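You operate a simulated robot arm through the tools that you are given. There is no shell and no other tool.

You run a simulated two-armed robot. Do the job below in one go: nothing can be reset, and whatever is moved stays where it is left.

## Task
Load the grey housing into carousel pocket A, then shut the blue housing in the blow-off box.
Fine: turn each pocket to the white pointer first. Set down upright: grey housing, what you pick out.

It is judged by the outcome, as a careful person would: the job done as asked, and still so three seconds after it is handed in. It fails if anything else is knocked over, pushed out of place, dropped, spilled or broken.

## Robot
Two 6-joint arms with two-finger grippers on one trunk, on a base that moves. Base frame: it is fixed to the floor where the robot stands at the start and does not move with it; the origin is under the middle of the robot, x ahead of it, y to its left, z up. Lengths are in mm, angles in degrees, forces in N, time in s.
The left shoulder is at the start at [30, 178, 888], the right one opposite. With the tool pointing down near the work surface each hand reaches from about 100 to 840 mm from the robot's upright axis, wherever it stands, measured 20 degrees to its own side. Places, roughly: black jet knob [400, 400, 800]; clear sliding lid [600, 300, 900]; filter core with black ends (3x3x5 cm) [400, 200, 800]; filter core with green ends (3x3x5 cm) [400, 300, 800]; filter core with orange ends (3x3x5 cm) [400, 200, 800]; grey BLOW-OFF box [500, 300, 800]; parts carousel [500, 100, 800]; pocket A of the carousel [500, 0, 800]. Payload 2.54 kg a hand.
The TCP of each hand is the grasp point between the finger pads, 30 mm short of the fingertips. In the tool frame z runs along the fingers and y along their closing line. The gripper opens to 116 mm; its body begins 95 mm behind the TCP.
Orientation is that of the tool frame in the base frame, as [roll, pitch, yaw] about the fixed x, y, z axes, in that order (R = Rz(yaw) Ry(pitch) Rx(roll)). With the fingers straight down and closing along the base's y, the tool's x points along the base's -x, its y along +y and its z along -z.

## Interface
- The arms move only by the tool servo_tool. It takes "left_deltas", "right_deltas" or both (then of equal length, played together; a hand with none holds still); each is a list of rows, each a list of 7 numbers: the gripper command, from -1 (fully open) to 1 (shut), values between in proportion, then the shift along the tool's x, y, z in mm, then the turn, a rotation vector about the tool's x, y, z in degrees. In form: [[hand, x, y, z, rx, ry, rz], ...]. A call has 1 to 20 rows; each row shifts and turns the commanded pose from where the row before left it, along the tool's axes as they then stand. Each row takes 0.2 s and may step no farther than 50 mm and 8.6 degrees from the row before; otherwise, or with a gripper value out of range, the whole call is refused. A pose out of reach is approached as far as the arm can. The call stops where the force on the tool passes 70 N (or 10 N more than at its start, if that is more) or the arm is blocked; 0.2 s more then pass. The fingers move at their own pace (about 153 mm/s each) and stop on an object; they squeeze with about 29 N. The grip force told is the motor's: it shows also when the fingers shut on nothing. Time passes only in rows, and 0.2 s behind the last, so rows that do not move let the fingers close. The reply holds the time, the measured pose of the TCP, the force on the tool along the base axes, the opening and the grip force, in the units named above and with some noise, with the torque about the TCP (base axes, N m) and any sound that the robot's microphone picked up.
- Cameras (640 x 400 px; columns grow to the right, rows downward): "scene" is now at [43.1, 23.2, 1606.8]; the picture's right is [0.27, -0.96, 0.00], its down [-0.75, -0.21, -0.63] and it looks along [0.61, 0.17, -0.77] (base axes); focal length 268 px, centre (320, 200). "left" rides on the left gripper at [69, 15, -122] in its tool frame; the picture's right is [-0.21, 0.98, 0.00], its down [-0.83, -0.18, -0.53] and it looks along [-0.52, -0.11, 0.85] (tool axes); focal length 251 px, centre (320, 200). "right" rides on the right gripper at [69, -15, -122] in its tool frame; the picture's right is [0.21, 0.98, 0.00], its down [-0.83, 0.18, -0.53] and it looks along [-0.52, 0.11, 0.85] (tool axes); focal length 251 px, centre (320, 200). There is no depth. A picture from a camera that has moved, and an enlarged one, comes with that camera's place and axes in the base frame and with its lens.
- get_image(camera): a new picture of that camera. The clock stands still meanwhile.
- raise_lower(by): moves the trunk up (or, below 0, down) by that many mm; the arms and the scene camera ride with it, the base frame stays. It gives what a move gives, with no picture.
- base_move(legs): drives the robot by 1 to 6 legs, each [ahead, left, turn to the left] in mm, mm and degrees, along the robot's own axes; the way and the turn of a leg run together, so that a leg with both is an arc; at most 1500 mm and 180 degrees a leg. The arms and the cameras ride along, it lands a little off, and it stops where it bumps. It gives what a move gives.
- head_to(pan, tilt): turns the head with the scene camera to pan (to the left, within 143 degrees either way) and tilt (down, from -29 to 69), counted from straight ahead of the robot. It gives what a move gives.
- close_up(camera, box): a new picture of the part [left, top, right, bottom] of that camera's present view, enlarged. The clock stands still meanwhile.
- hand_in(): hands the job in; it is judged then, once.

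Places have to be worked out from the pictures, the camera data and where the tool is seen. Open the grippers and draw the arms clear of the work before you hand the job in, unless the task says otherwise.

The tools are called as name(argument=value, ...) on one line, values as JSON. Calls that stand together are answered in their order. servo_tool: Moves the arms, as the interface text tells. Its arguments: {"type":"object","properties":{"left_deltas":{"type":"array","items":{"type":"array","items":{"type":"number"}}},"right_deltas":{"type":"array","items":{"type":"array","items":{"type":"number"}}}},"required":[]} The other tools are called the same way: raise_lower (by) moves the trunk up or down; base_move (legs) drives the base; head_to (pan, tilt) turns the head that bears the scene camera; get_image (camera) takes a picture; close_up (camera, box) takes an enlarged picture of a part of a camera's view; hand_in () hands the job in.

At the start:

```text
clock: 0.0
left_tool_pos: [438.8, 423.3, 1252.4]
left_tcp_rot: [-179.9, 0.0, -179.9]
left_contact_force: [0.2, 0.9, -0.5]
left_moment: [0.01, -0.01, 0.0]
left_width: 115.9
left_finger_force: 0.1
right_tool_pos: [429.1, 12.8, 1194.3]
right_tcp_rot: [-180.0, -0.1, 180.0]
right_contact_force: [0.2, 0.4, 0.5]
right_moment: [0.0, 0.01, -0.01]
right_width: 115.8
right_finger_force: 0.1
trunk travel left (down, up): [-100.0, 440.0]
robot x, y, heading: [-1.4, -1.5, -0.1]
head pan, tilt (commanded): [15.4, 50.8]
```

scene: 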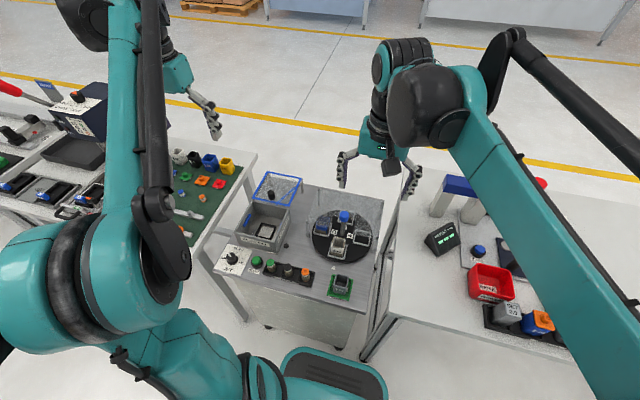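
right: 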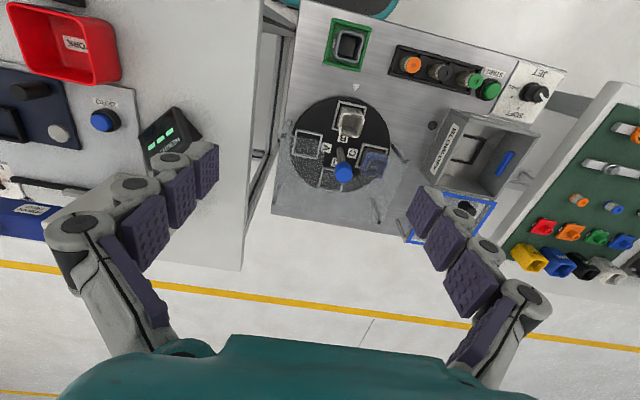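
left: 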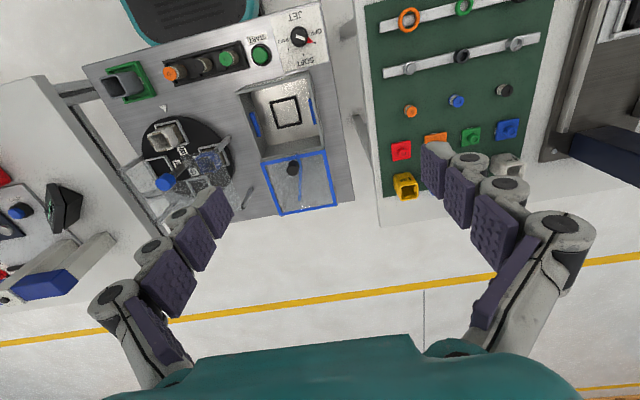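

I'll start by looking closely at the station with the carousel and the blow-off box before moving anything.

close_up(camera="scene", box=[200, 160, 400, 310])

close_up(camera="right", box=[260, 0, 580, 240])

close_up(camera="left", box=[80, 10, 360, 220])

```text
2.67 times, centred on (300, 235) of scene
camera zoom: at [43.1, 23.2, 1606.8], right [0.27, -0.96, 0.0], down [-0.75, -0.21, -0.63], along [0.61, 0.17, -0.77], focal length 716 px, centre (373, 107)
```

zoom: 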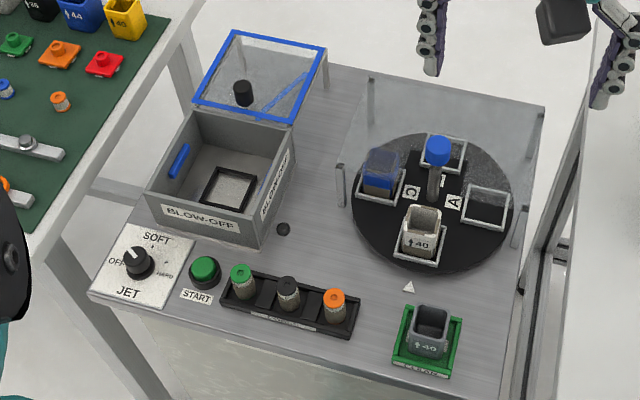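

```text
1.67 times, centred on (420, 120) of right
camera zoom: at [361.0, -2.8, 1317.0], right [-0.21, 0.98, 0.0], down [0.83, 0.18, 0.53], along [0.52, 0.11, -0.85], focal length 419 px, centre (153, 333)
```

zoom: 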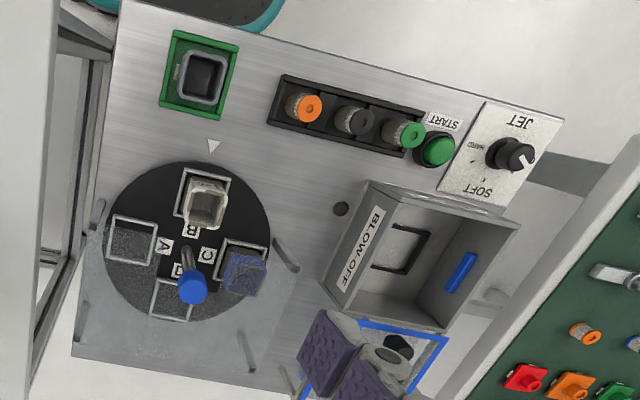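

```text
1.90 times, centred on (220, 115) of left
camera zoom: at [369.8, 437.8, 1373.8], right [0.21, 0.98, 0.0], down [0.83, -0.18, 0.53], along [0.52, -0.11, -0.85], focal length 479 px, centre (510, 362)
```

zoom: 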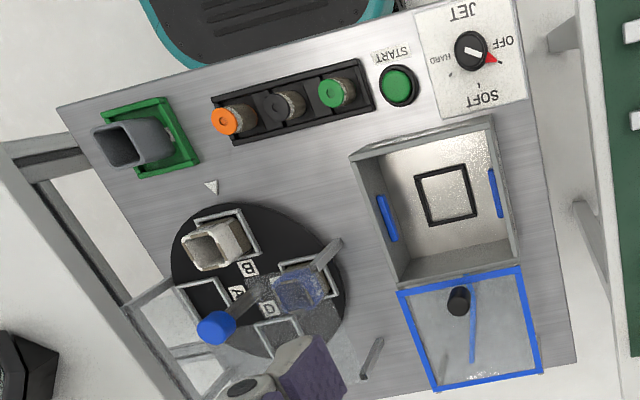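

The carousel has B at the pointer, A to the right, C (blue housing) to the left and D at the far side. I'll zoom in tighter to see the handle, the clear cover and the housings.

close_up(camera="scene", box=[300, 180, 380, 230])

close_up(camera="scene", box=[300, 225, 380, 275])

close_up(camera="scene", box=[205, 165, 325, 240])

close_up(camera="right", box=[270, 80, 430, 180])

close_up(camera="right", box=[400, 70, 560, 170])

```text
8.00 times, centred on (340, 205) of scene
camera zoom: at [43.1, 23.2, 1606.8], right [0.27, -0.96, 0.0], down [-0.75, -0.21, -0.63], along [0.61, 0.17, -0.77], focal length 2147 px, centre (160, 160)
```

zoom: 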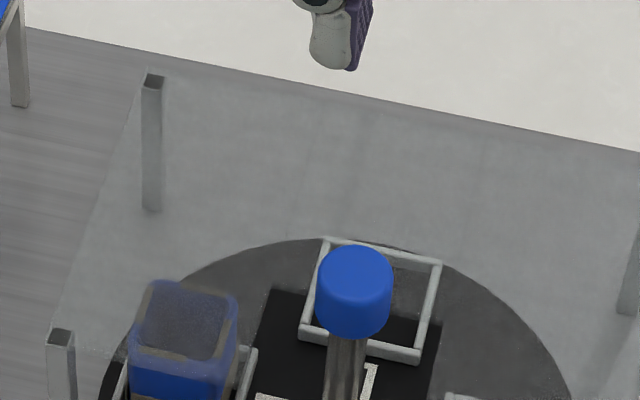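

```text
8.00 times, centred on (340, 250) of scene
camera zoom: at [43.1, 23.2, 1606.8], right [0.27, -0.96, 0.0], down [-0.75, -0.21, -0.63], along [0.61, 0.17, -0.77], focal length 2147 px, centre (160, -200)
```

zoom: 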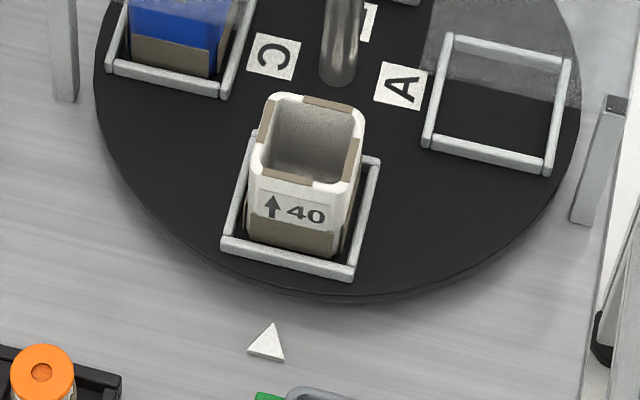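

```text
5.33 times, centred on (265, 202) of scene
camera zoom: at [43.1, 23.2, 1606.8], right [0.27, -0.96, 0.0], down [-0.75, -0.21, -0.63], along [0.61, 0.17, -0.77], focal length 1431 px, centre (613, 187)
```

zoom: 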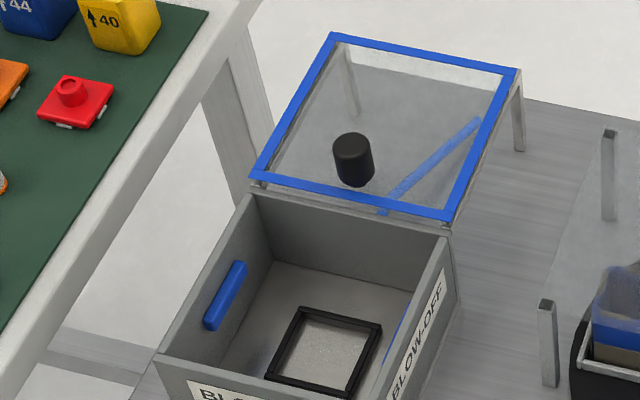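

```text
4.00 times, centred on (350, 130) of right
camera zoom: at [361.0, -2.8, 1317.0], right [-0.21, 0.98, 0.0], down [0.83, 0.18, 0.53], along [0.52, 0.11, -0.85], focal length 1006 px, centre (200, 480)
```

zoom: 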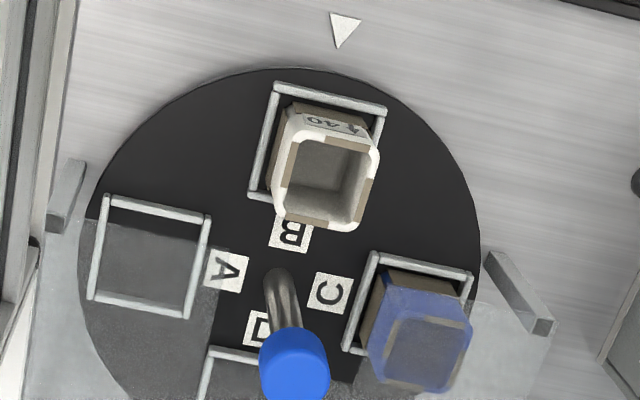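

```text
4.00 times, centred on (480, 120) of right
camera zoom: at [361.0, -2.8, 1317.0], right [-0.21, 0.98, 0.0], down [0.83, 0.18, 0.53], along [0.52, 0.11, -0.85], focal length 1006 px, centre (-320, 520)
```

zoom: 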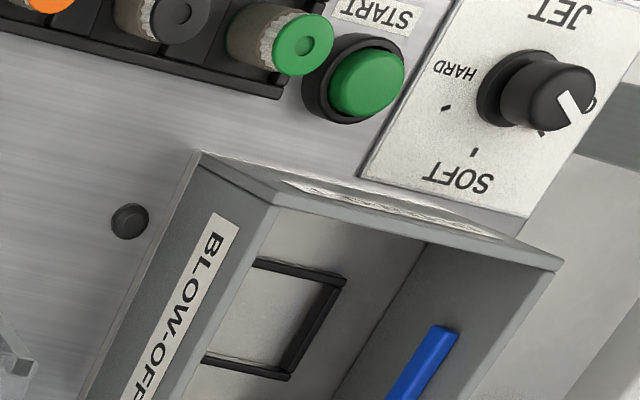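

I make the carousel post centre about (540, 79), its blue knob centre about z 917, the clear cover about z 885 and the table about z 800. Next I'll zoom in on the grey housing, the box and the blue housing.

close_up(camera="scene", box=[310, 260, 374, 300])

close_up(camera="right", box=[310, 10, 390, 60])

close_up(camera="scene", box=[230, 195, 310, 260])

close_up(camera="left", box=[220, 60, 348, 220])

close_up(camera="left", box=[120, 90, 264, 180])

```text
10.00 times, centred on (342, 280) of scene
camera zoom: at [43.1, 23.2, 1606.8], right [0.27, -0.96, 0.0], down [-0.75, -0.21, -0.63], along [0.61, 0.17, -0.77], focal length 2683 px, centre (100, -600)
```

zoom: 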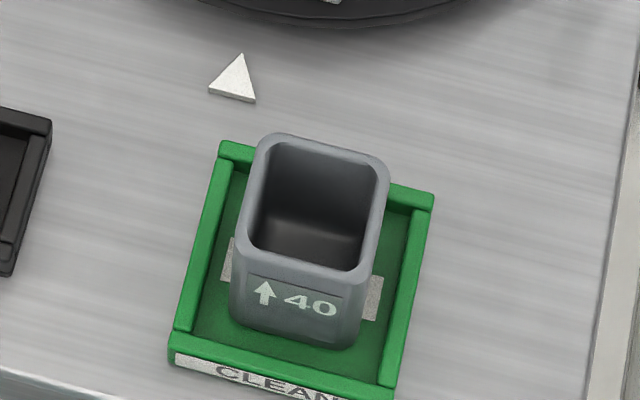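

```text
8.00 times, centred on (350, 35) of right
camera zoom: at [361.0, -2.8, 1317.0], right [-0.21, 0.98, 0.0], down [0.83, 0.18, 0.53], along [0.52, 0.11, -0.85], focal length 2012 px, centre (80, 1520)
```

zoom: 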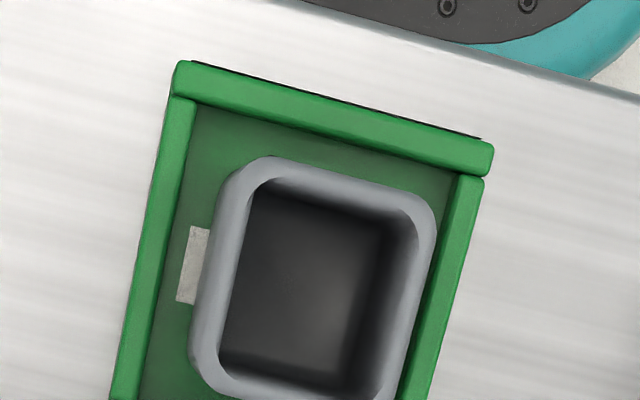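

```text
6.15 times, centred on (270, 228) of scene
camera zoom: at [43.1, 23.2, 1606.8], right [0.27, -0.96, 0.0], down [-0.75, -0.21, -0.63], along [0.61, 0.17, -0.77], focal length 1651 px, centre (628, 31)
```

zoom: 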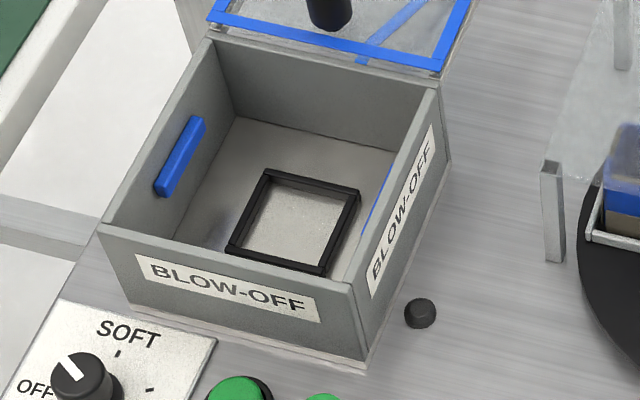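

```text
2.50 times, centred on (284, 140) of left
camera zoom: at [369.8, 437.8, 1373.8], right [0.21, 0.98, 0.0], down [0.83, -0.18, 0.53], along [0.52, -0.11, -0.85], focal length 629 px, centre (410, 350)
```

zoom: 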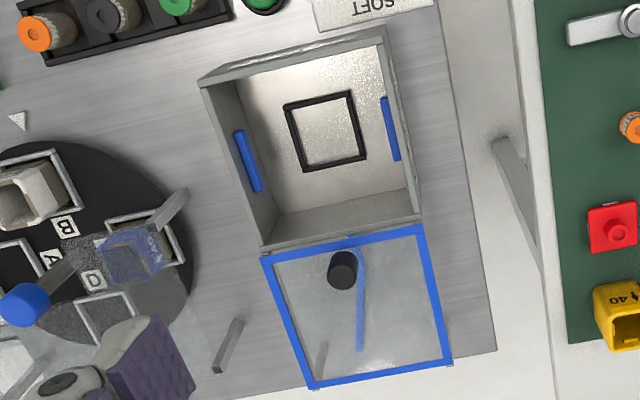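

```text
4.44 times, centred on (192, 135) of left
camera zoom: at [369.8, 437.8, 1373.8], right [0.21, 0.98, 0.0], down [0.83, -0.18, 0.53], along [0.52, -0.11, -0.85], focal length 1118 px, centre (889, 489)
```

zoom: 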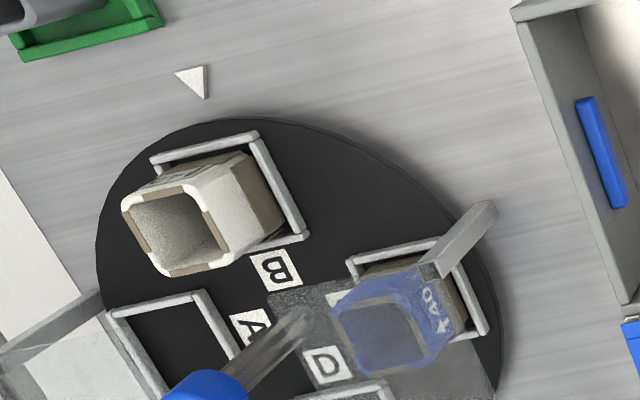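

The right hand moves first, to above the blue carousel knob at about (540, 79). The left hand stays high and out of the way.

servo_tool(right_deltas=[[-0.2, -18.5, 11, 30, 0, 0, 0], [-0.2, -18.5, 11, 30, 0, 0, 0], [-0.2, -18.5, 11, 30, 0, 0, 0], [-0.2, -18.5, 11, 30, 0, 0, 0], [-0.2, -18.5, 11, 30, 0, 0, 0], [-0.2, -18.5, 11, 24, 0, 0, 0]])

```text
clock: 1.4
left_tool_pos: [440.4, 423.4, 1251.8]
left_tcp_rot: [179.9, 0.2, 180.0]
left_contact_force: [-0.4, 0.1, -0.1]
left_moment: [-0.01, 0.04, 0.01]
left_width: 116.0
left_finger_force: 0.0
right_tool_pos: [541.3, 74.6, 1019.4]
right_tcp_rot: [-180.0, -0.1, -179.9]
right_contact_force: [0.4, -0.6, -0.3]
right_moment: [0.0, 0.01, 0.0]
right_width: 69.7
right_finger_force: 0.0
trunk travel left (down, up): [-100.0, 440.0]
robot x, y, heading: [0.6, 1.3, -0.1]
head pan, tilt (commanded): [15.4, 50.8]
```

The hand is now above the knob. I'll check the alignment in the right and scene views.

get_image(camera="right")

close_up(camera="scene", box=[260, 120, 420, 220])

close_up(camera="left", box=[60, 90, 300, 240])

```text
taken
camera right: at [473.4, 59.7, 1141.5], right [-0.21, 0.98, 0.0], down [0.83, 0.18, 0.53], along [0.52, 0.11, -0.85], focal length 251 px, centre (320, 200)
```

right: 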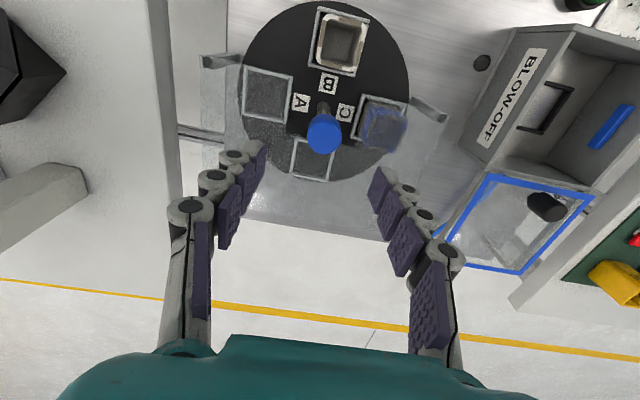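

```text
4.00 times, centred on (340, 170) of scene
camera zoom: at [44.0, 23.6, 1606.8], right [0.27, -0.96, 0.0], down [-0.75, -0.21, -0.63], along [0.61, 0.17, -0.78], focal length 1073 px, centre (240, 320)
```

zoom: 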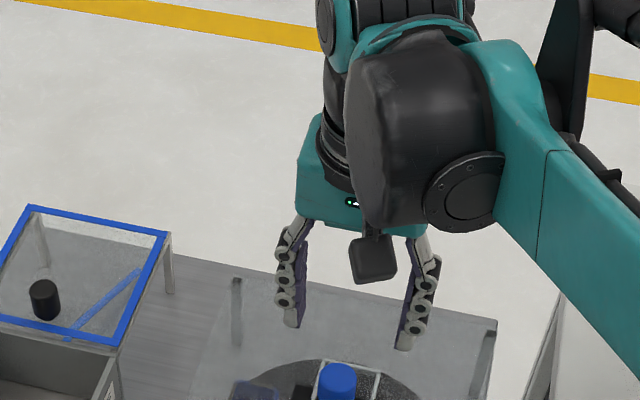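

```text
2.67 times, centred on (180, 165) of left
camera zoom: at [370.6, 438.1, 1373.5], right [0.21, 0.98, 0.0], down [0.83, -0.18, 0.53], along [0.52, -0.11, -0.85], focal length 670 px, centre (693, 293)
```

zoom: 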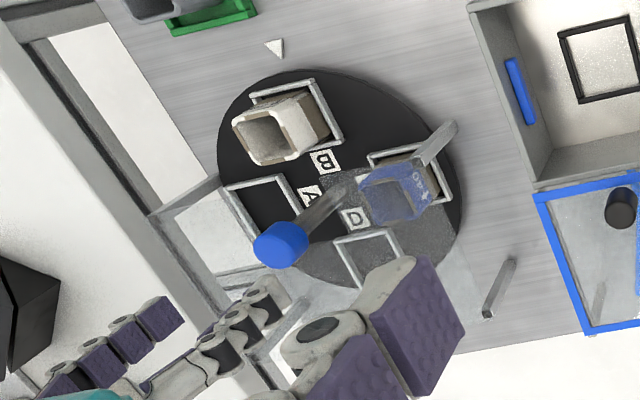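

close_up(camera="right", box=[240, 0, 420, 190])

```text
2.11 times, centred on (330, 95) of right
camera zoom: at [473.4, 59.7, 1141.5], right [-0.21, 0.98, 0.0], down [0.83, 0.18, 0.53], along [0.52, 0.11, -0.85], focal length 529 px, centre (299, 421)
```

zoom: 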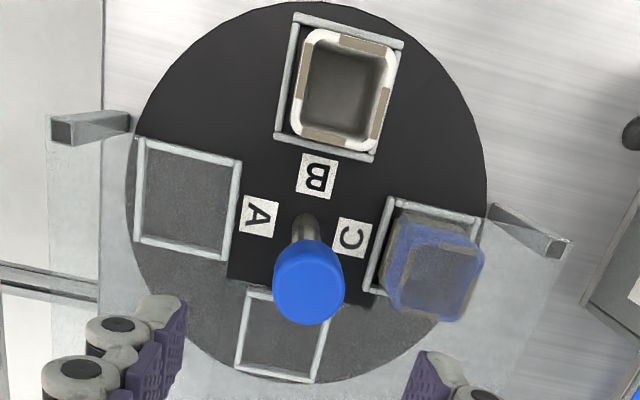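

The knob is at about (539.5, 78, 918) and the pocket B centre is at about (468, 79). I'll pre-rotate the hand by −45° about tool z, so that a +90° turn then carries A clockwise to the pointer.

servo_tool(right_deltas=[[-0.2, 0, 0, 0, 0, 0, -7.5], [-0.2, 0, 0, 0, 0, 0, -7.5], [-0.2, 0, 0, 0, 0, 0, -7.5], [-0.2, 0, 0, 0, 0, 0, -7.5], [-0.2, 0, 0, 0, 0, 0, -7.5], [-0.2, 0, 0, 0, 0, 0, -7.5], [-0.2, 0, 0, 0, 0, 0, 0], [-0.2, 0, 0, 0, 0, 0, 0]])

get_image(camera="right")

```text
clock: 3.2
left_tool_pos: [439.4, 422.8, 1252.2]
left_tcp_rot: [180.0, 0.0, -180.0]
left_contact_force: [-0.2, -0.4, 0.1]
left_moment: [-0.04, 0.05, 0.0]
left_width: 115.9
left_finger_force: 0.0
right_tool_pos: [540.1, 76.8, 1020.2]
right_tcp_rot: [-180.0, 0.0, -134.9]
right_contact_force: [0.3, 0.2, 0.1]
right_moment: [-0.04, 0.02, 0.02]
right_width: 69.4
right_finger_force: 0.1
trunk travel left (down, up): [-100.0, 440.0]
robot x, y, heading: [2.8, -2.5, -0.1]
head pan, tilt (commanded): [15.4, 50.8]
```

```text
taken
camera right: at [503.3, 18.2, 1142.9], right [-0.84, 0.54, 0.0], down [0.46, 0.71, 0.53], along [0.29, 0.45, -0.85], focal length 251 px, centre (320, 200)
```

right: 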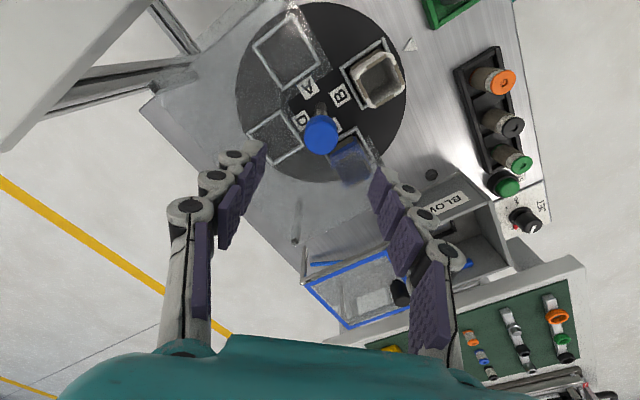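

The hand is centred on the knob to within about 2 mm. I'll descend to TCP z ≈ 925, which keeps the fingertips above the cover, then close on the knob.

servo_tool(right_deltas=[[-0.2, 0, 0, 25, 0, 0, 0], [-0.2, 0, 0, 25, 0, 0, 0], [-0.2, 0, 0, 25, 0, 0, 0], [-0.2, 0, 0, 20, 0, 0, 0], [-0.2, 0, 0, 0, 0, 0, 0]])

get_image(camera="right")

close_up(camera="scene", box=[280, 140, 400, 240])

```text
clock: 4.4
left_tool_pos: [439.1, 423.3, 1252.3]
left_tcp_rot: [180.0, 0.0, -180.0]
left_contact_force: [-0.3, -0.7, 0.4]
left_moment: [0.0, 0.02, -0.01]
left_width: 115.8
left_finger_force: 0.1
right_tool_pos: [540.5, 77.0, 926.4]
right_tcp_rot: [180.0, 0.0, -134.9]
right_contact_force: [0.8, -0.2, 0.8]
right_moment: [0.01, -0.02, -0.02]
right_width: 69.5
right_finger_force: 0.0
trunk travel left (down, up): [-100.0, 440.0]
robot x, y, heading: [-4.2, 2.5, 0.1]
head pan, tilt (commanded): [15.4, 50.8]
```

```text
taken
camera right: at [502.0, 17.7, 1049.0], right [-0.84, 0.54, 0.0], down [0.46, 0.71, 0.53], along [0.29, 0.45, -0.85], focal length 251 px, centre (320, 200)
```

right: 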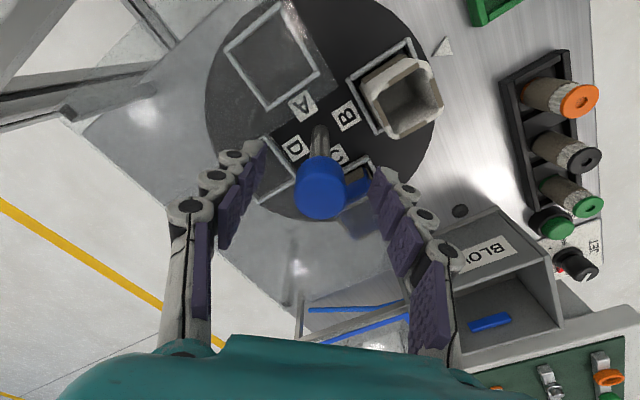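

```text
4.00 times, centred on (340, 190) of scene
camera zoom: at [43.0, 23.2, 1606.9], right [0.27, -0.96, 0.0], down [-0.75, -0.21, -0.63], along [0.61, 0.17, -0.77], focal length 1073 px, centre (240, 240)
```

zoom: 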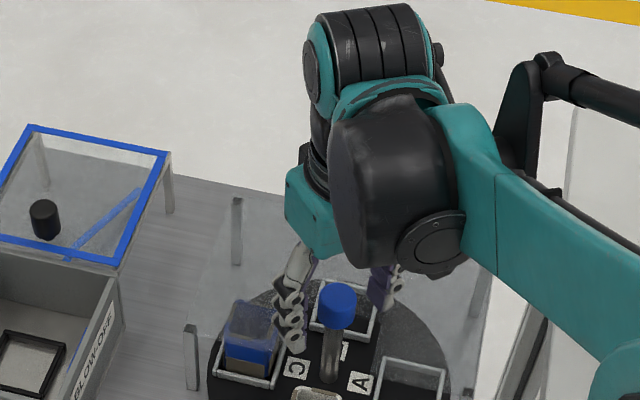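

The knob sits between the fingers, so I'll close on it.

servo_tool(right_deltas=[[0.3, 0, 0, 0, 0, 0, 0], [1, 0, 0, 0, 0, 0, 0], [1, 0, 0, 0, 0, 0, 0], [1, 0, 0, 0, 0, 0, 0]])

get_image(camera="right")

```text
clock: 5.4
left_tool_pos: [439.0, 423.4, 1252.4]
left_tcp_rot: [-179.9, 0.0, -179.9]
left_contact_force: [0.6, 0.6, 1.0]
left_moment: [0.0, -0.02, -0.04]
left_width: 116.0
left_finger_force: 0.0
right_tool_pos: [538.2, 78.0, 927.7]
right_tcp_rot: [-180.0, 0.0, -135.1]
right_contact_force: [-4.1, 1.5, -2.1]
right_moment: [0.16, 0.0, 0.01]
right_width: 27.7
right_finger_force: 44.9
trunk travel left (down, up): [-100.0, 440.0]
robot x, y, heading: [-1.9, -0.6, -0.0]
head pan, tilt (commanded): [15.4, 50.8]
```

```text
taken
camera right: at [501.8, 18.1, 1049.2], right [-0.84, 0.54, 0.0], down [0.46, 0.71, 0.53], along [0.29, 0.45, -0.85], focal length 251 px, centre (320, 200)
```

right: 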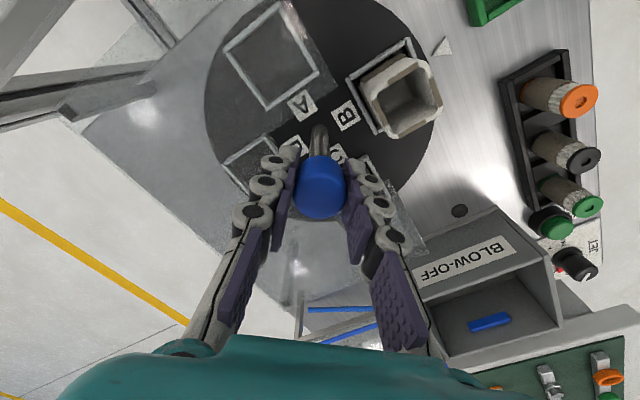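

The knob is held at a width of 27.7 mm with only a small side load. I'll turn 15° clockwise as a test and check that the disc follows.

servo_tool(right_deltas=[[1, 0, 0, 0, 0, 0, 3], [1, 0, 0, 0, 0, 0, 4], [1, 0, 0, 0, 0, 0, 4], [1, 0, 0, 0, 0, 0, 4], [1, 0, 0, 0, 0, 0, 0]])

get_image(camera="right")

close_up(camera="left", box=[60, 70, 300, 220])

```text
clock: 6.6
left_tool_pos: [437.5, 422.5, 1253.2]
left_tcp_rot: [-180.0, 0.1, -180.0]
left_contact_force: [-0.6, -0.6, 0.4]
left_moment: [0.01, -0.04, 0.02]
left_width: 116.0
left_finger_force: 0.1
right_tool_pos: [539.8, 78.3, 927.5]
right_tcp_rot: [180.0, 0.0, -150.0]
right_contact_force: [-11.4, -4.2, 7.6]
right_moment: [-0.26, 0.51, -0.02]
right_width: 27.7
right_finger_force: 44.5
trunk travel left (down, up): [-100.0, 440.0]
robot x, y, heading: [4.7, 1.3, -0.1]
head pan, tilt (commanded): [15.4, 50.8]
```

```text
taken
camera right: at [487.4, 30.3, 1049.2], right [-0.67, 0.74, 0.0], down [0.63, 0.57, 0.53], along [0.39, 0.36, -0.85], focal length 251 px, centre (320, 200)
```

right: 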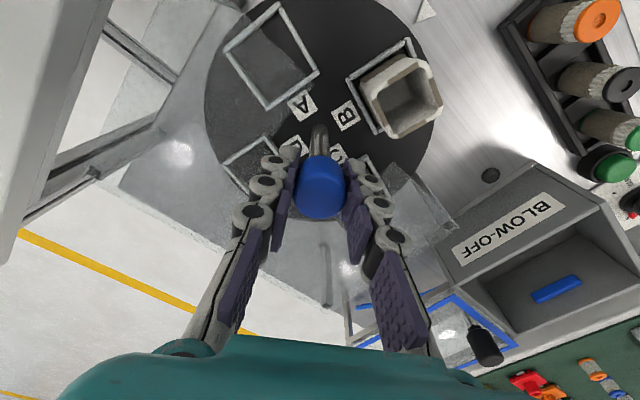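

```text
2.67 times, centred on (180, 145) of left
camera zoom: at [368.0, 437.1, 1374.6], right [0.21, 0.98, 0.0], down [0.82, -0.18, 0.54], along [0.52, -0.11, -0.84], focal length 670 px, centre (693, 347)
```

zoom: 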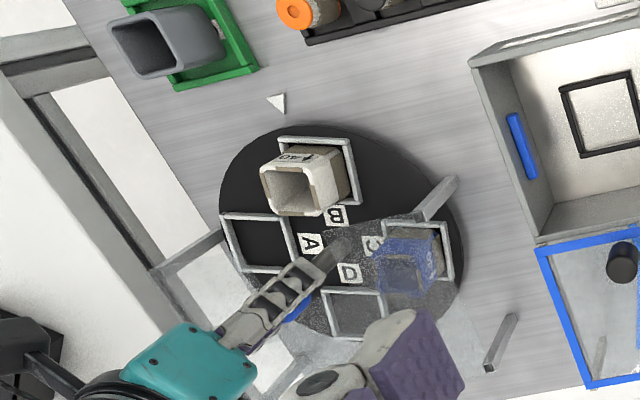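

The disc turns with the hand. There is about a 12 N side load along tool +x, so I'll ease that way slightly and go on another 30°.

servo_tool(right_deltas=[[1, 1, 0, 0, 0, 0, 5], [1, 0, 0, 0, 0, 0, 5], [1, 0, 0, 0, 0, 0, 5], [1, 0, 0, 0, 0, 0, 5], [1, 0, 0, 0, 0, 0, 5], [1, 0, 0, 0, 0, 0, 5], [1, 0, 0, 0, 0, 0, 0]])

close_up(camera="left", box=[60, 70, 300, 220])

```text
clock: 8.2
left_tool_pos: [438.0, 422.7, 1252.8]
left_tcp_rot: [-180.0, 0.1, -179.9]
left_contact_force: [-0.4, 0.2, 0.1]
left_moment: [-0.02, 0.04, 0.0]
left_width: 116.3
left_finger_force: 0.1
right_tool_pos: [539.1, 77.4, 926.0]
right_tcp_rot: [179.9, 0.2, 179.9]
right_contact_force: [-4.5, 0.1, 7.9]
right_moment: [-0.03, -0.6, -0.01]
right_width: 27.9
right_finger_force: 44.8
trunk travel left (down, up): [-100.0, 440.0]
robot x, y, heading: [0.7, -3.4, 0.2]
head pan, tilt (commanded): [15.4, 50.8]
```

```text
2.67 times, centred on (180, 145) of left
camera zoom: at [368.6, 437.7, 1374.2], right [0.21, 0.98, 0.0], down [0.83, -0.18, 0.53], along [0.52, -0.11, -0.84], focal length 670 px, centre (693, 347)
```

zoom: 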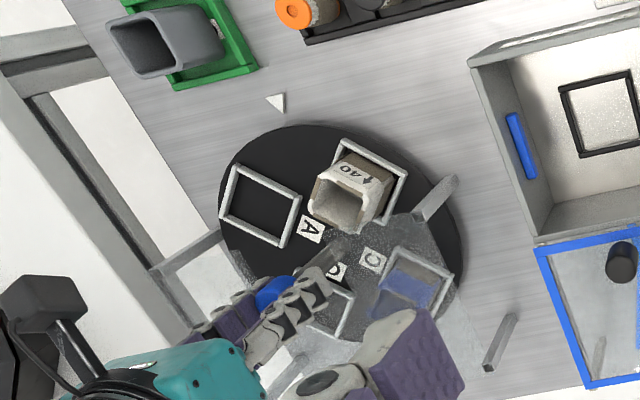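

The disc is 45° round and clean. I'll turn the remaining 45°, slowly.

servo_tool(right_deltas=[[1, 0.5, 0, 0, 0, 0, 5], [1, 0, 0, 0, 0, 0, 5], [1, 0, 0, 0, 0, 0, 5], [1, 0, 0, 0, 0, 0, 5], [1, 0, 0, 0, 0, 0, 5], [1, 0, 0, 0, 0, 0, 5], [1, 0, 0, 0, 0, 0, 5], [1, 0, 0, 0, 0, 0, 4], [1, 0, 0, 0, 0, 0, 3], [1, 0, 0, 0, 0, 0, 3], [1, 0, 0, 0, 0, 0, 0]])

close_up(camera="left", box=[60, 70, 300, 220])

close_up(camera="scene", box=[280, 190, 400, 290])

```text
clock: 10.6
left_tool_pos: [438.9, 424.0, 1253.4]
left_tcp_rot: [180.0, 0.0, -180.0]
left_contact_force: [-1.2, -0.6, 0.0]
left_moment: [0.02, 0.0, 0.0]
left_width: 116.0
left_finger_force: 0.1
right_tool_pos: [539.1, 79.0, 926.7]
right_tcp_rot: [180.0, 0.1, 135.0]
right_contact_force: [14.0, 11.5, 33.5]
right_moment: [0.49, -0.07, -0.03]
right_width: 27.9
right_finger_force: 44.9
trunk travel left (down, up): [-100.0, 440.0]
robot x, y, heading: [-0.7, 1.7, -0.2]
head pan, tilt (commanded): [15.4, 50.8]
```

```text
2.67 times, centred on (180, 145) of left
camera zoom: at [369.0, 438.8, 1373.9], right [0.21, 0.98, 0.0], down [0.83, -0.18, 0.53], along [0.52, -0.12, -0.85], focal length 670 px, centre (693, 347)
```

zoom: 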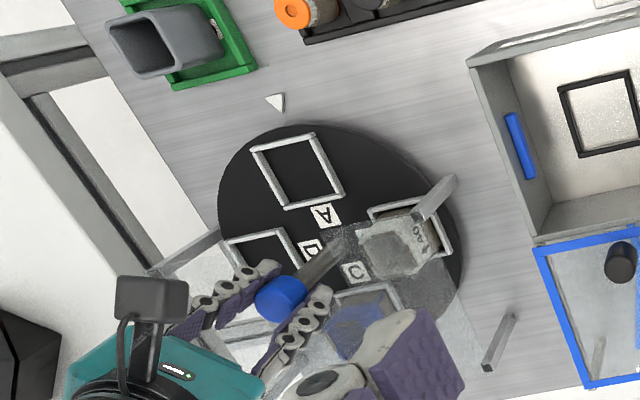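

```text
4.00 times, centred on (340, 240) of scene
camera zoom: at [42.2, 24.4, 1607.0], right [0.27, -0.96, 0.0], down [-0.75, -0.21, -0.63], along [0.61, 0.17, -0.77], focal length 1073 px, centre (240, 40)
```

zoom: 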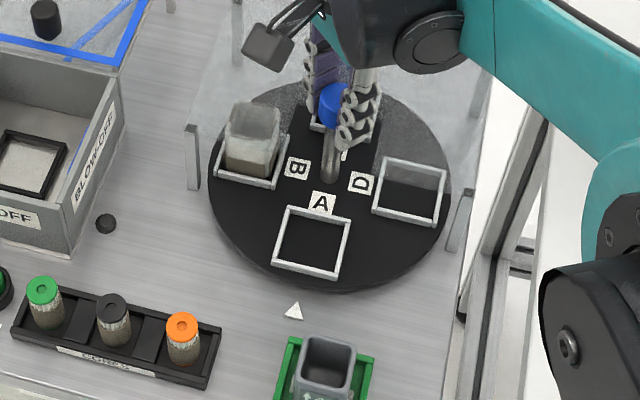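

A is near the pointer. I'll zoom with the same framing as before to compare its angle with where B sat at the start.

close_up(camera="scene", box=[300, 225, 380, 275])

close_up(camera="left", box=[120, 90, 264, 180])

```text
8.00 times, centred on (340, 250) of scene
camera zoom: at [42.2, 24.4, 1607.0], right [0.27, -0.96, 0.0], down [-0.75, -0.21, -0.63], along [0.61, 0.17, -0.77], focal length 2147 px, centre (160, -200)
```

zoom: 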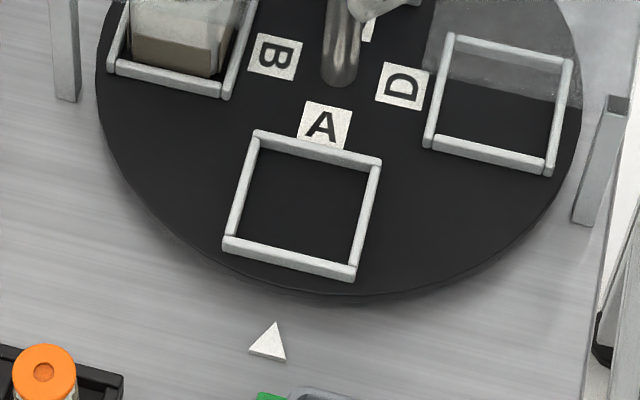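

```text
4.44 times, centred on (192, 135) of left
camera zoom: at [369.0, 438.8, 1373.9], right [0.21, 0.98, 0.0], down [0.83, -0.18, 0.53], along [0.52, -0.12, -0.85], focal length 1118 px, centre (889, 489)
```

zoom: 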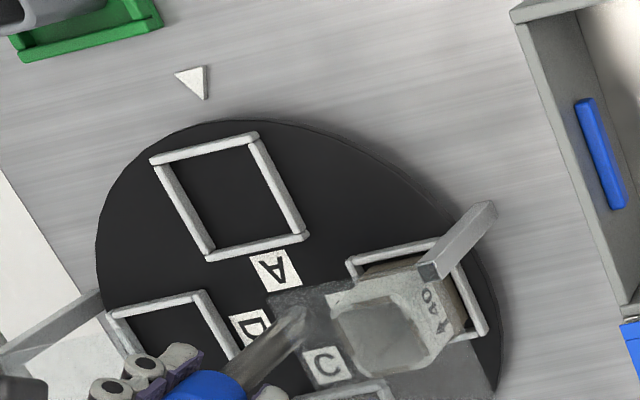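

Pocket A now sits exactly where B was, aligned with the pointer. I'll release the knob, lift straight up and turn the wrist back to yaw 180.

servo_tool(right_deltas=[[0.3, 0, 0, 0, 0, 0, 0], [-0.2, 0, 0, 0, 0, 0, 0], [-0.2, 0, 0, 0, 0, 0, 0], [-0.2, 0, 0, -20, 0, 0, 0], [-0.2, 0, 0, -35, 0, 0, 0], [-0.2, 0, 0, -45, 0, 0, 0], [-0.2, 0, 0, 0, 0, 0, -7.5], [-0.2, 0, 0, 0, 0, 0, -7.5], [-0.2, 0, 0, 0, 0, 0, -7.5], [-0.2, 0, 0, 0, 0, 0, -7.5], [-0.2, 0, 0, 0, 0, 0, -7.5], [-0.2, 0, 0, 0, 0, 0, -7.5], [-0.2, 0, 0, 0, 0, 0, 0]])

```text
clock: 13.4
left_tool_pos: [439.0, 422.5, 1254.5]
left_tcp_rot: [-179.9, 0.0, 180.0]
left_contact_force: [1.1, -0.8, -0.4]
left_moment: [-0.01, -0.01, -0.02]
left_width: 116.0
left_finger_force: 0.1
right_tool_pos: [539.6, 78.5, 1026.6]
right_tcp_rot: [-179.9, 0.0, -179.9]
right_contact_force: [-0.6, -0.3, -0.6]
right_moment: [0.0, 0.02, -0.01]
right_width: 69.6
right_finger_force: 0.0
trunk travel left (down, up): [-100.0, 440.0]
robot x, y, heading: [-1.3, 0.0, 0.1]
head pan, tilt (commanded): [15.4, 50.8]
```

Released cleanly. Next I move over the grey housing at about (355, 45), staying high, and look.

servo_tool(right_deltas=[[-0.2, 37, -6.7, 6, 0, 0, 0], [-0.2, 37, -6.7, 6, 0, 0, 0], [-0.2, 37, -6.7, 6, 0, 0, 0], [-0.2, 37, -6.7, 6, 0, 0, 0], [-0.2, 37, -6.7, 6, 0, 0, 0], [-0.2, 0, 0, 0, 0, 0, 0], [-0.2, 0, 0, 0, 0, 0, 0]])

get_image(camera="right")

get_image(camera="scene")

```text
clock: 15.0
left_tool_pos: [438.3, 422.7, 1253.5]
left_tcp_rot: [180.0, 0.1, -179.9]
left_contact_force: [0.2, -0.3, 0.4]
left_moment: [-0.01, -0.03, 0.02]
left_width: 116.0
left_finger_force: 0.0
right_tool_pos: [352.5, 49.2, 996.3]
right_tcp_rot: [-179.9, 0.0, 180.0]
right_contact_force: [0.5, -0.8, 0.3]
right_moment: [0.02, 0.0, 0.03]
right_width: 69.6
right_finger_force: 0.1
trunk travel left (down, up): [-100.0, 440.0]
robot x, y, heading: [-0.6, 0.4, -0.0]
head pan, tilt (commanded): [15.4, 50.8]
```

```text
taken
camera right: at [282.7, 33.6, 1117.6], right [-0.21, 0.98, 0.0], down [0.83, 0.18, 0.53], along [0.52, 0.11, -0.85], focal length 251 px, centre (320, 200)
```

right: 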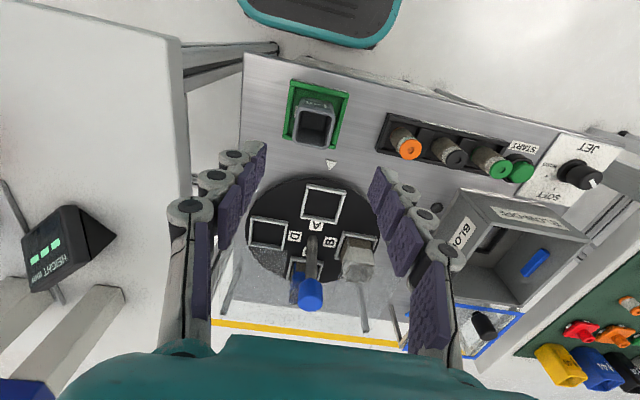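

```text
taken
camera scene: at [42.6, 23.0, 1606.9], right [0.27, -0.96, 0.0], down [-0.75, -0.21, -0.63], along [0.61, 0.17, -0.77], focal length 268 px, centre (320, 200)
```

scene: 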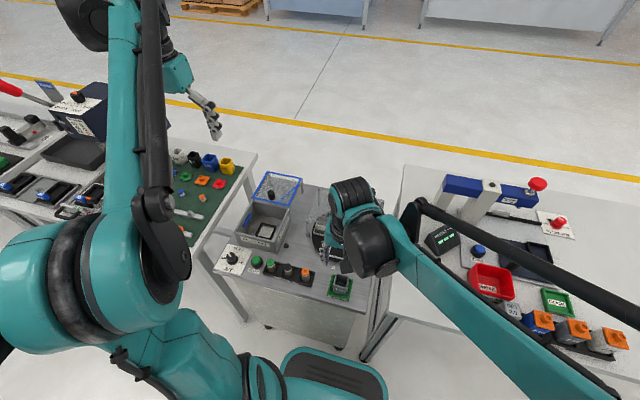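

close_up(camera="right", box=[260, 70, 380, 150])

close_up(camera="scene", box=[310, 260, 374, 300])

```text
5.00 times, centred on (320, 110) of right
camera zoom: at [282.7, 33.6, 1117.6], right [-0.21, 0.98, 0.0], down [0.83, 0.18, 0.53], along [0.52, 0.11, -0.85], focal length 1257 px, centre (320, 650)
```

zoom: 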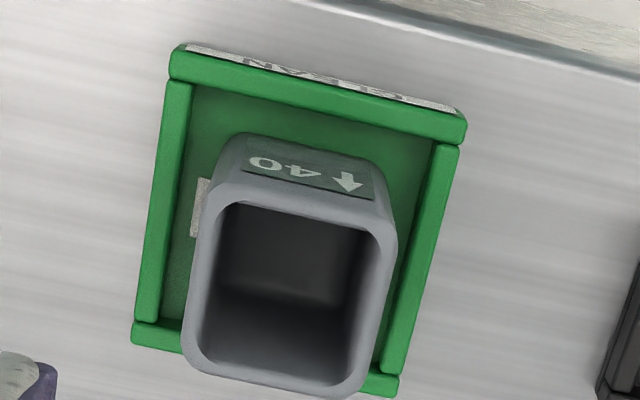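

```text
10.00 times, centred on (342, 280) of scene
camera zoom: at [42.6, 23.0, 1606.9], right [0.27, -0.96, 0.0], down [-0.75, -0.21, -0.63], along [0.61, 0.17, -0.77], focal length 2683 px, centre (100, -600)
```

zoom: 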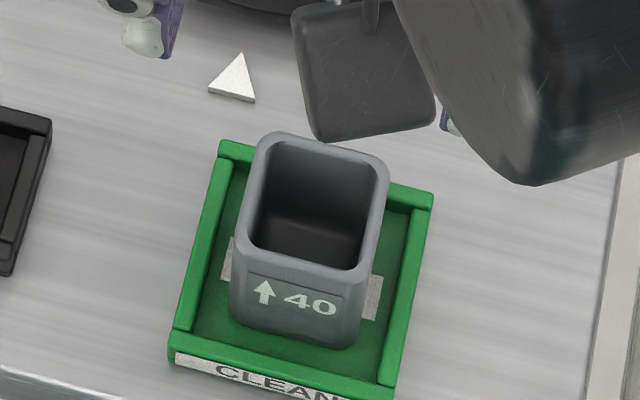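

The grey housing's centre reads about (355, 42) with its rim near z 864, upright and square to the base. I'll correct the hand's position and come down over it, stopping to check partway.

servo_tool(right_deltas=[[-0.2, -2.9, -6.5, 20, 0, 0, 0], [-0.2, 0, 0, 30, 0, 0, 0], [-0.2, 0, 0, 30, 0, 0, 0], [-0.2, 0, 0, 20, 0, 0, 0], [-0.2, 0, 0, 0, 0, 0, 0]])

get_image(camera="right")

close_up(camera="scene", box=[300, 240, 380, 300])

```text
clock: 16.2
left_tool_pos: [437.4, 422.8, 1252.5]
left_tcp_rot: [180.0, 0.0, -180.0]
left_contact_force: [-1.1, -0.3, 0.5]
left_moment: [0.03, 0.0, -0.07]
left_width: 115.9
left_finger_force: 0.0
right_tool_pos: [356.0, 37.3, 895.5]
right_tcp_rot: [180.0, -0.1, -180.0]
right_contact_force: [-0.6, -0.5, 0.0]
right_moment: [-0.06, 0.01, 0.02]
right_width: 69.7
right_finger_force: 0.1
trunk travel left (down, up): [-100.0, 440.0]
robot x, y, heading: [1.4, 0.4, 0.1]
head pan, tilt (commanded): [15.4, 50.8]
```

```text
taken
camera right: at [288.5, 21.6, 1018.9], right [-0.21, 0.98, 0.0], down [0.83, 0.18, 0.53], along [0.52, 0.11, -0.85], focal length 251 px, centre (320, 200)
```

right: 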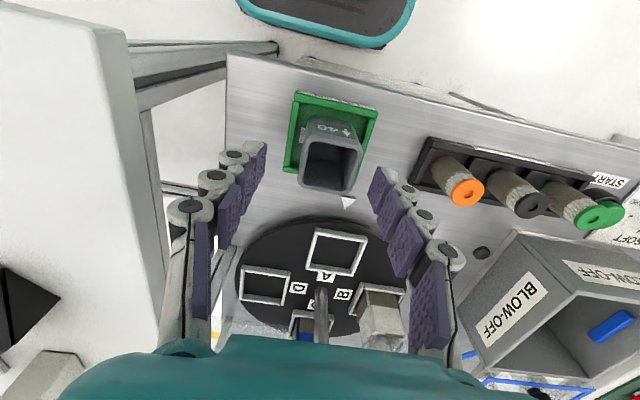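

```text
6.67 times, centred on (340, 270) of scene
camera zoom: at [43.0, 23.2, 1606.9], right [0.27, -0.96, 0.0], down [-0.75, -0.21, -0.63], along [0.61, 0.17, -0.77], focal length 1789 px, centre (187, -267)
```

zoom: 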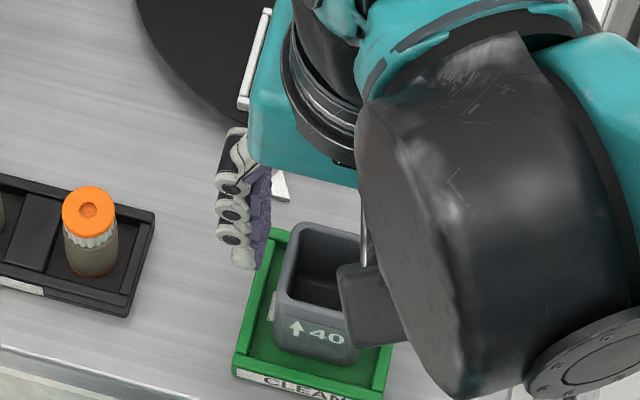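

close_up(camera="right", box=[220, 90, 420, 220])

```text
3.08 times, centred on (320, 155) of right
camera zoom: at [288.5, 21.6, 1018.9], right [-0.21, 0.98, 0.0], down [0.83, 0.18, 0.53], along [0.52, 0.11, -0.85], focal length 774 px, centre (320, 338)
```

zoom: 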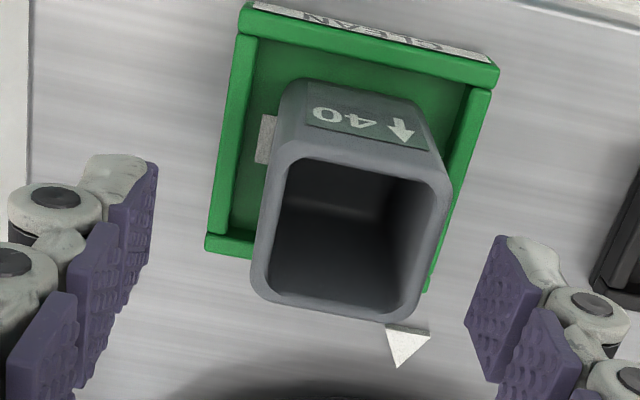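

The hand sits about 5–6 mm too far right (−y) of the housing. I'll correct that, check again, and then go down.

servo_tool(right_deltas=[[-0.2, 1, 5.5, 0, 0, 0, 0], [-0.2, 0, 0, 0, 0, 0, 0], [-0.2, 0, 0, 0, 0, 0, 0]])

close_up(camera="right", box=[220, 90, 420, 220])

```text
clock: 17.0
left_tool_pos: [439.7, 422.4, 1252.4]
left_tcp_rot: [-180.0, 0.0, -180.0]
left_contact_force: [-0.3, 1.2, 0.4]
left_moment: [-0.01, 0.0, -0.01]
left_width: 116.0
left_finger_force: 0.0
right_tool_pos: [356.3, 42.5, 897.1]
right_tcp_rot: [-180.0, 0.0, 180.0]
right_contact_force: [0.3, 0.3, -0.9]
right_moment: [0.01, 0.03, 0.02]
right_width: 69.8
right_finger_force: 0.1
trunk travel left (down, up): [-100.0, 440.0]
robot x, y, heading: [-0.4, -0.2, -0.1]
head pan, tilt (commanded): [15.4, 50.8]
```

```text
3.08 times, centred on (320, 155) of right
camera zoom: at [288.0, 27.5, 1019.3], right [-0.21, 0.98, 0.0], down [0.83, 0.18, 0.53], along [0.52, 0.11, -0.85], focal length 774 px, centre (320, 338)
```

zoom: 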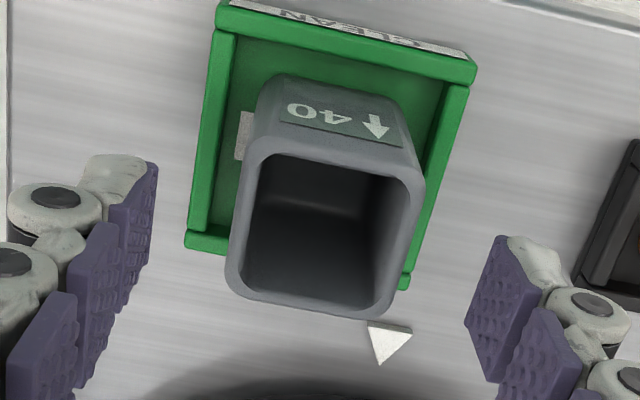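

The hand is now centred. I'll descend about 46 mm to TCP z ≈ 851 and close gently.

servo_tool(right_deltas=[[-0.2, 0, 0, 20, 0, 0, 0], [-0.2, 0, 0, 18, 0, 0, 0], [-0.2, 0, 0, 8, 0, 0, 0], [-0.2, 0, 0, 0, 0, 0, 0], [0.1, 0, 0, 0, 0, 0, 0], [0.5, 0, 0, 0, 0, 0, 0], [1, 0, 0, 0, 0, 0, 0], [1, 0, 0, 0, 0, 0, 0]])

get_image(camera="right")

close_up(camera="scene", box=[300, 240, 380, 300])

```text
clock: 18.8
left_tool_pos: [438.9, 422.4, 1252.3]
left_tcp_rot: [-180.0, 0.0, -179.9]
left_contact_force: [-0.2, -0.1, -0.2]
left_moment: [-0.02, 0.01, -0.01]
left_width: 116.3
left_finger_force: 0.1
right_tool_pos: [356.2, 43.9, 850.0]
right_tcp_rot: [180.0, 0.0, 180.0]
right_contact_force: [-0.4, -0.4, 0.4]
right_moment: [0.0, -0.01, -0.03]
right_width: 38.8
right_finger_force: 29.0
trunk travel left (down, up): [-100.0, 440.0]
robot x, y, heading: [-2.7, 1.1, -0.1]
head pan, tilt (commanded): [15.4, 50.8]
```

```text
taken
camera right: at [287.1, 27.8, 971.8], right [-0.21, 0.98, 0.0], down [0.83, 0.18, 0.53], along [0.52, 0.11, -0.85], focal length 251 px, centre (320, 200)
```

right: 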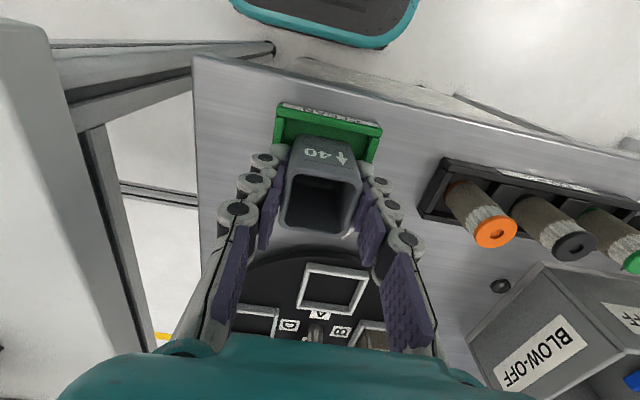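

```text
6.67 times, centred on (340, 270) of scene
camera zoom: at [43.2, 23.2, 1606.8], right [0.27, -0.96, 0.0], down [-0.75, -0.21, -0.63], along [0.61, 0.17, -0.77], focal length 1789 px, centre (187, -267)
```

zoom: 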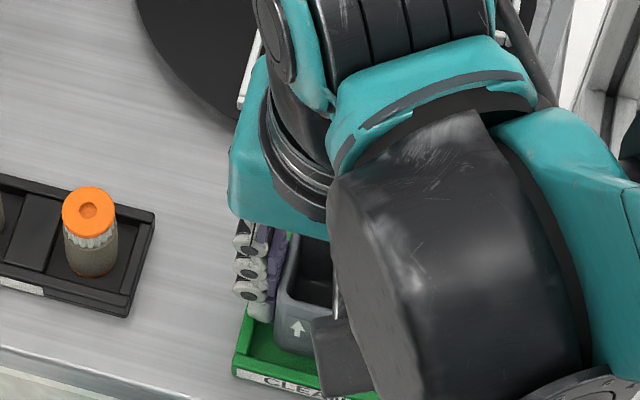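

The grey housing is held at 38.8 mm with 29 N. I'll lift it straight up 85 mm and then look at pocket A.

servo_tool(right_deltas=[[1, 0, 0, -10, 0, 0, 0], [1, 0, 0, -20, 0, 0, 0], [1, 0, 0, -25, 0, 0, 0], [1, 0, 0, -20, 0, 0, 0], [1, 0, 0, -10, 0, 0, 0], [1, 0, 0, 0, 0, 0, 0]])

get_image(camera="right")

close_up(camera="right", box=[240, 150, 420, 340])

```text
clock: 20.2
left_tool_pos: [439.4, 423.1, 1252.0]
left_tcp_rot: [-180.0, 0.0, -180.0]
left_contact_force: [0.4, 0.5, 0.0]
left_moment: [0.0, -0.02, 0.03]
left_width: 116.0
left_finger_force: 0.0
right_tool_pos: [356.7, 42.4, 933.7]
right_tcp_rot: [180.0, 0.0, -180.0]
right_contact_force: [0.0, -0.3, -0.7]
right_moment: [-0.02, -0.02, 0.01]
right_width: 38.8
right_finger_force: 29.2
trunk travel left (down, up): [-100.0, 440.0]
robot x, y, heading: [-2.7, -4.0, -0.2]
head pan, tilt (commanded): [15.4, 50.8]
```

```text
taken
camera right: at [289.0, 27.2, 1056.5], right [-0.21, 0.98, 0.0], down [0.83, 0.18, 0.53], along [0.52, 0.11, -0.85], focal length 251 px, centre (320, 200)
```

right: 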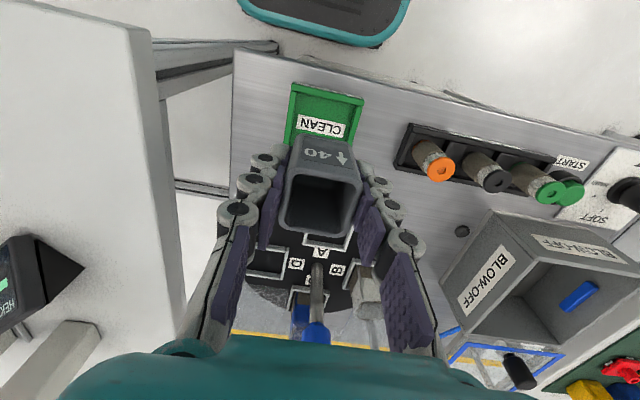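

```text
2.11 times, centred on (330, 245) of right
camera zoom: at [289.0, 27.2, 1056.5], right [-0.21, 0.98, 0.0], down [0.83, 0.18, 0.53], along [0.52, 0.11, -0.85], focal length 529 px, centre (299, 105)
```

zoom: 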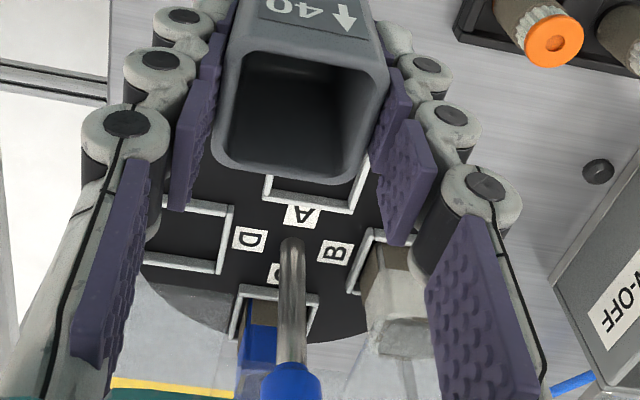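

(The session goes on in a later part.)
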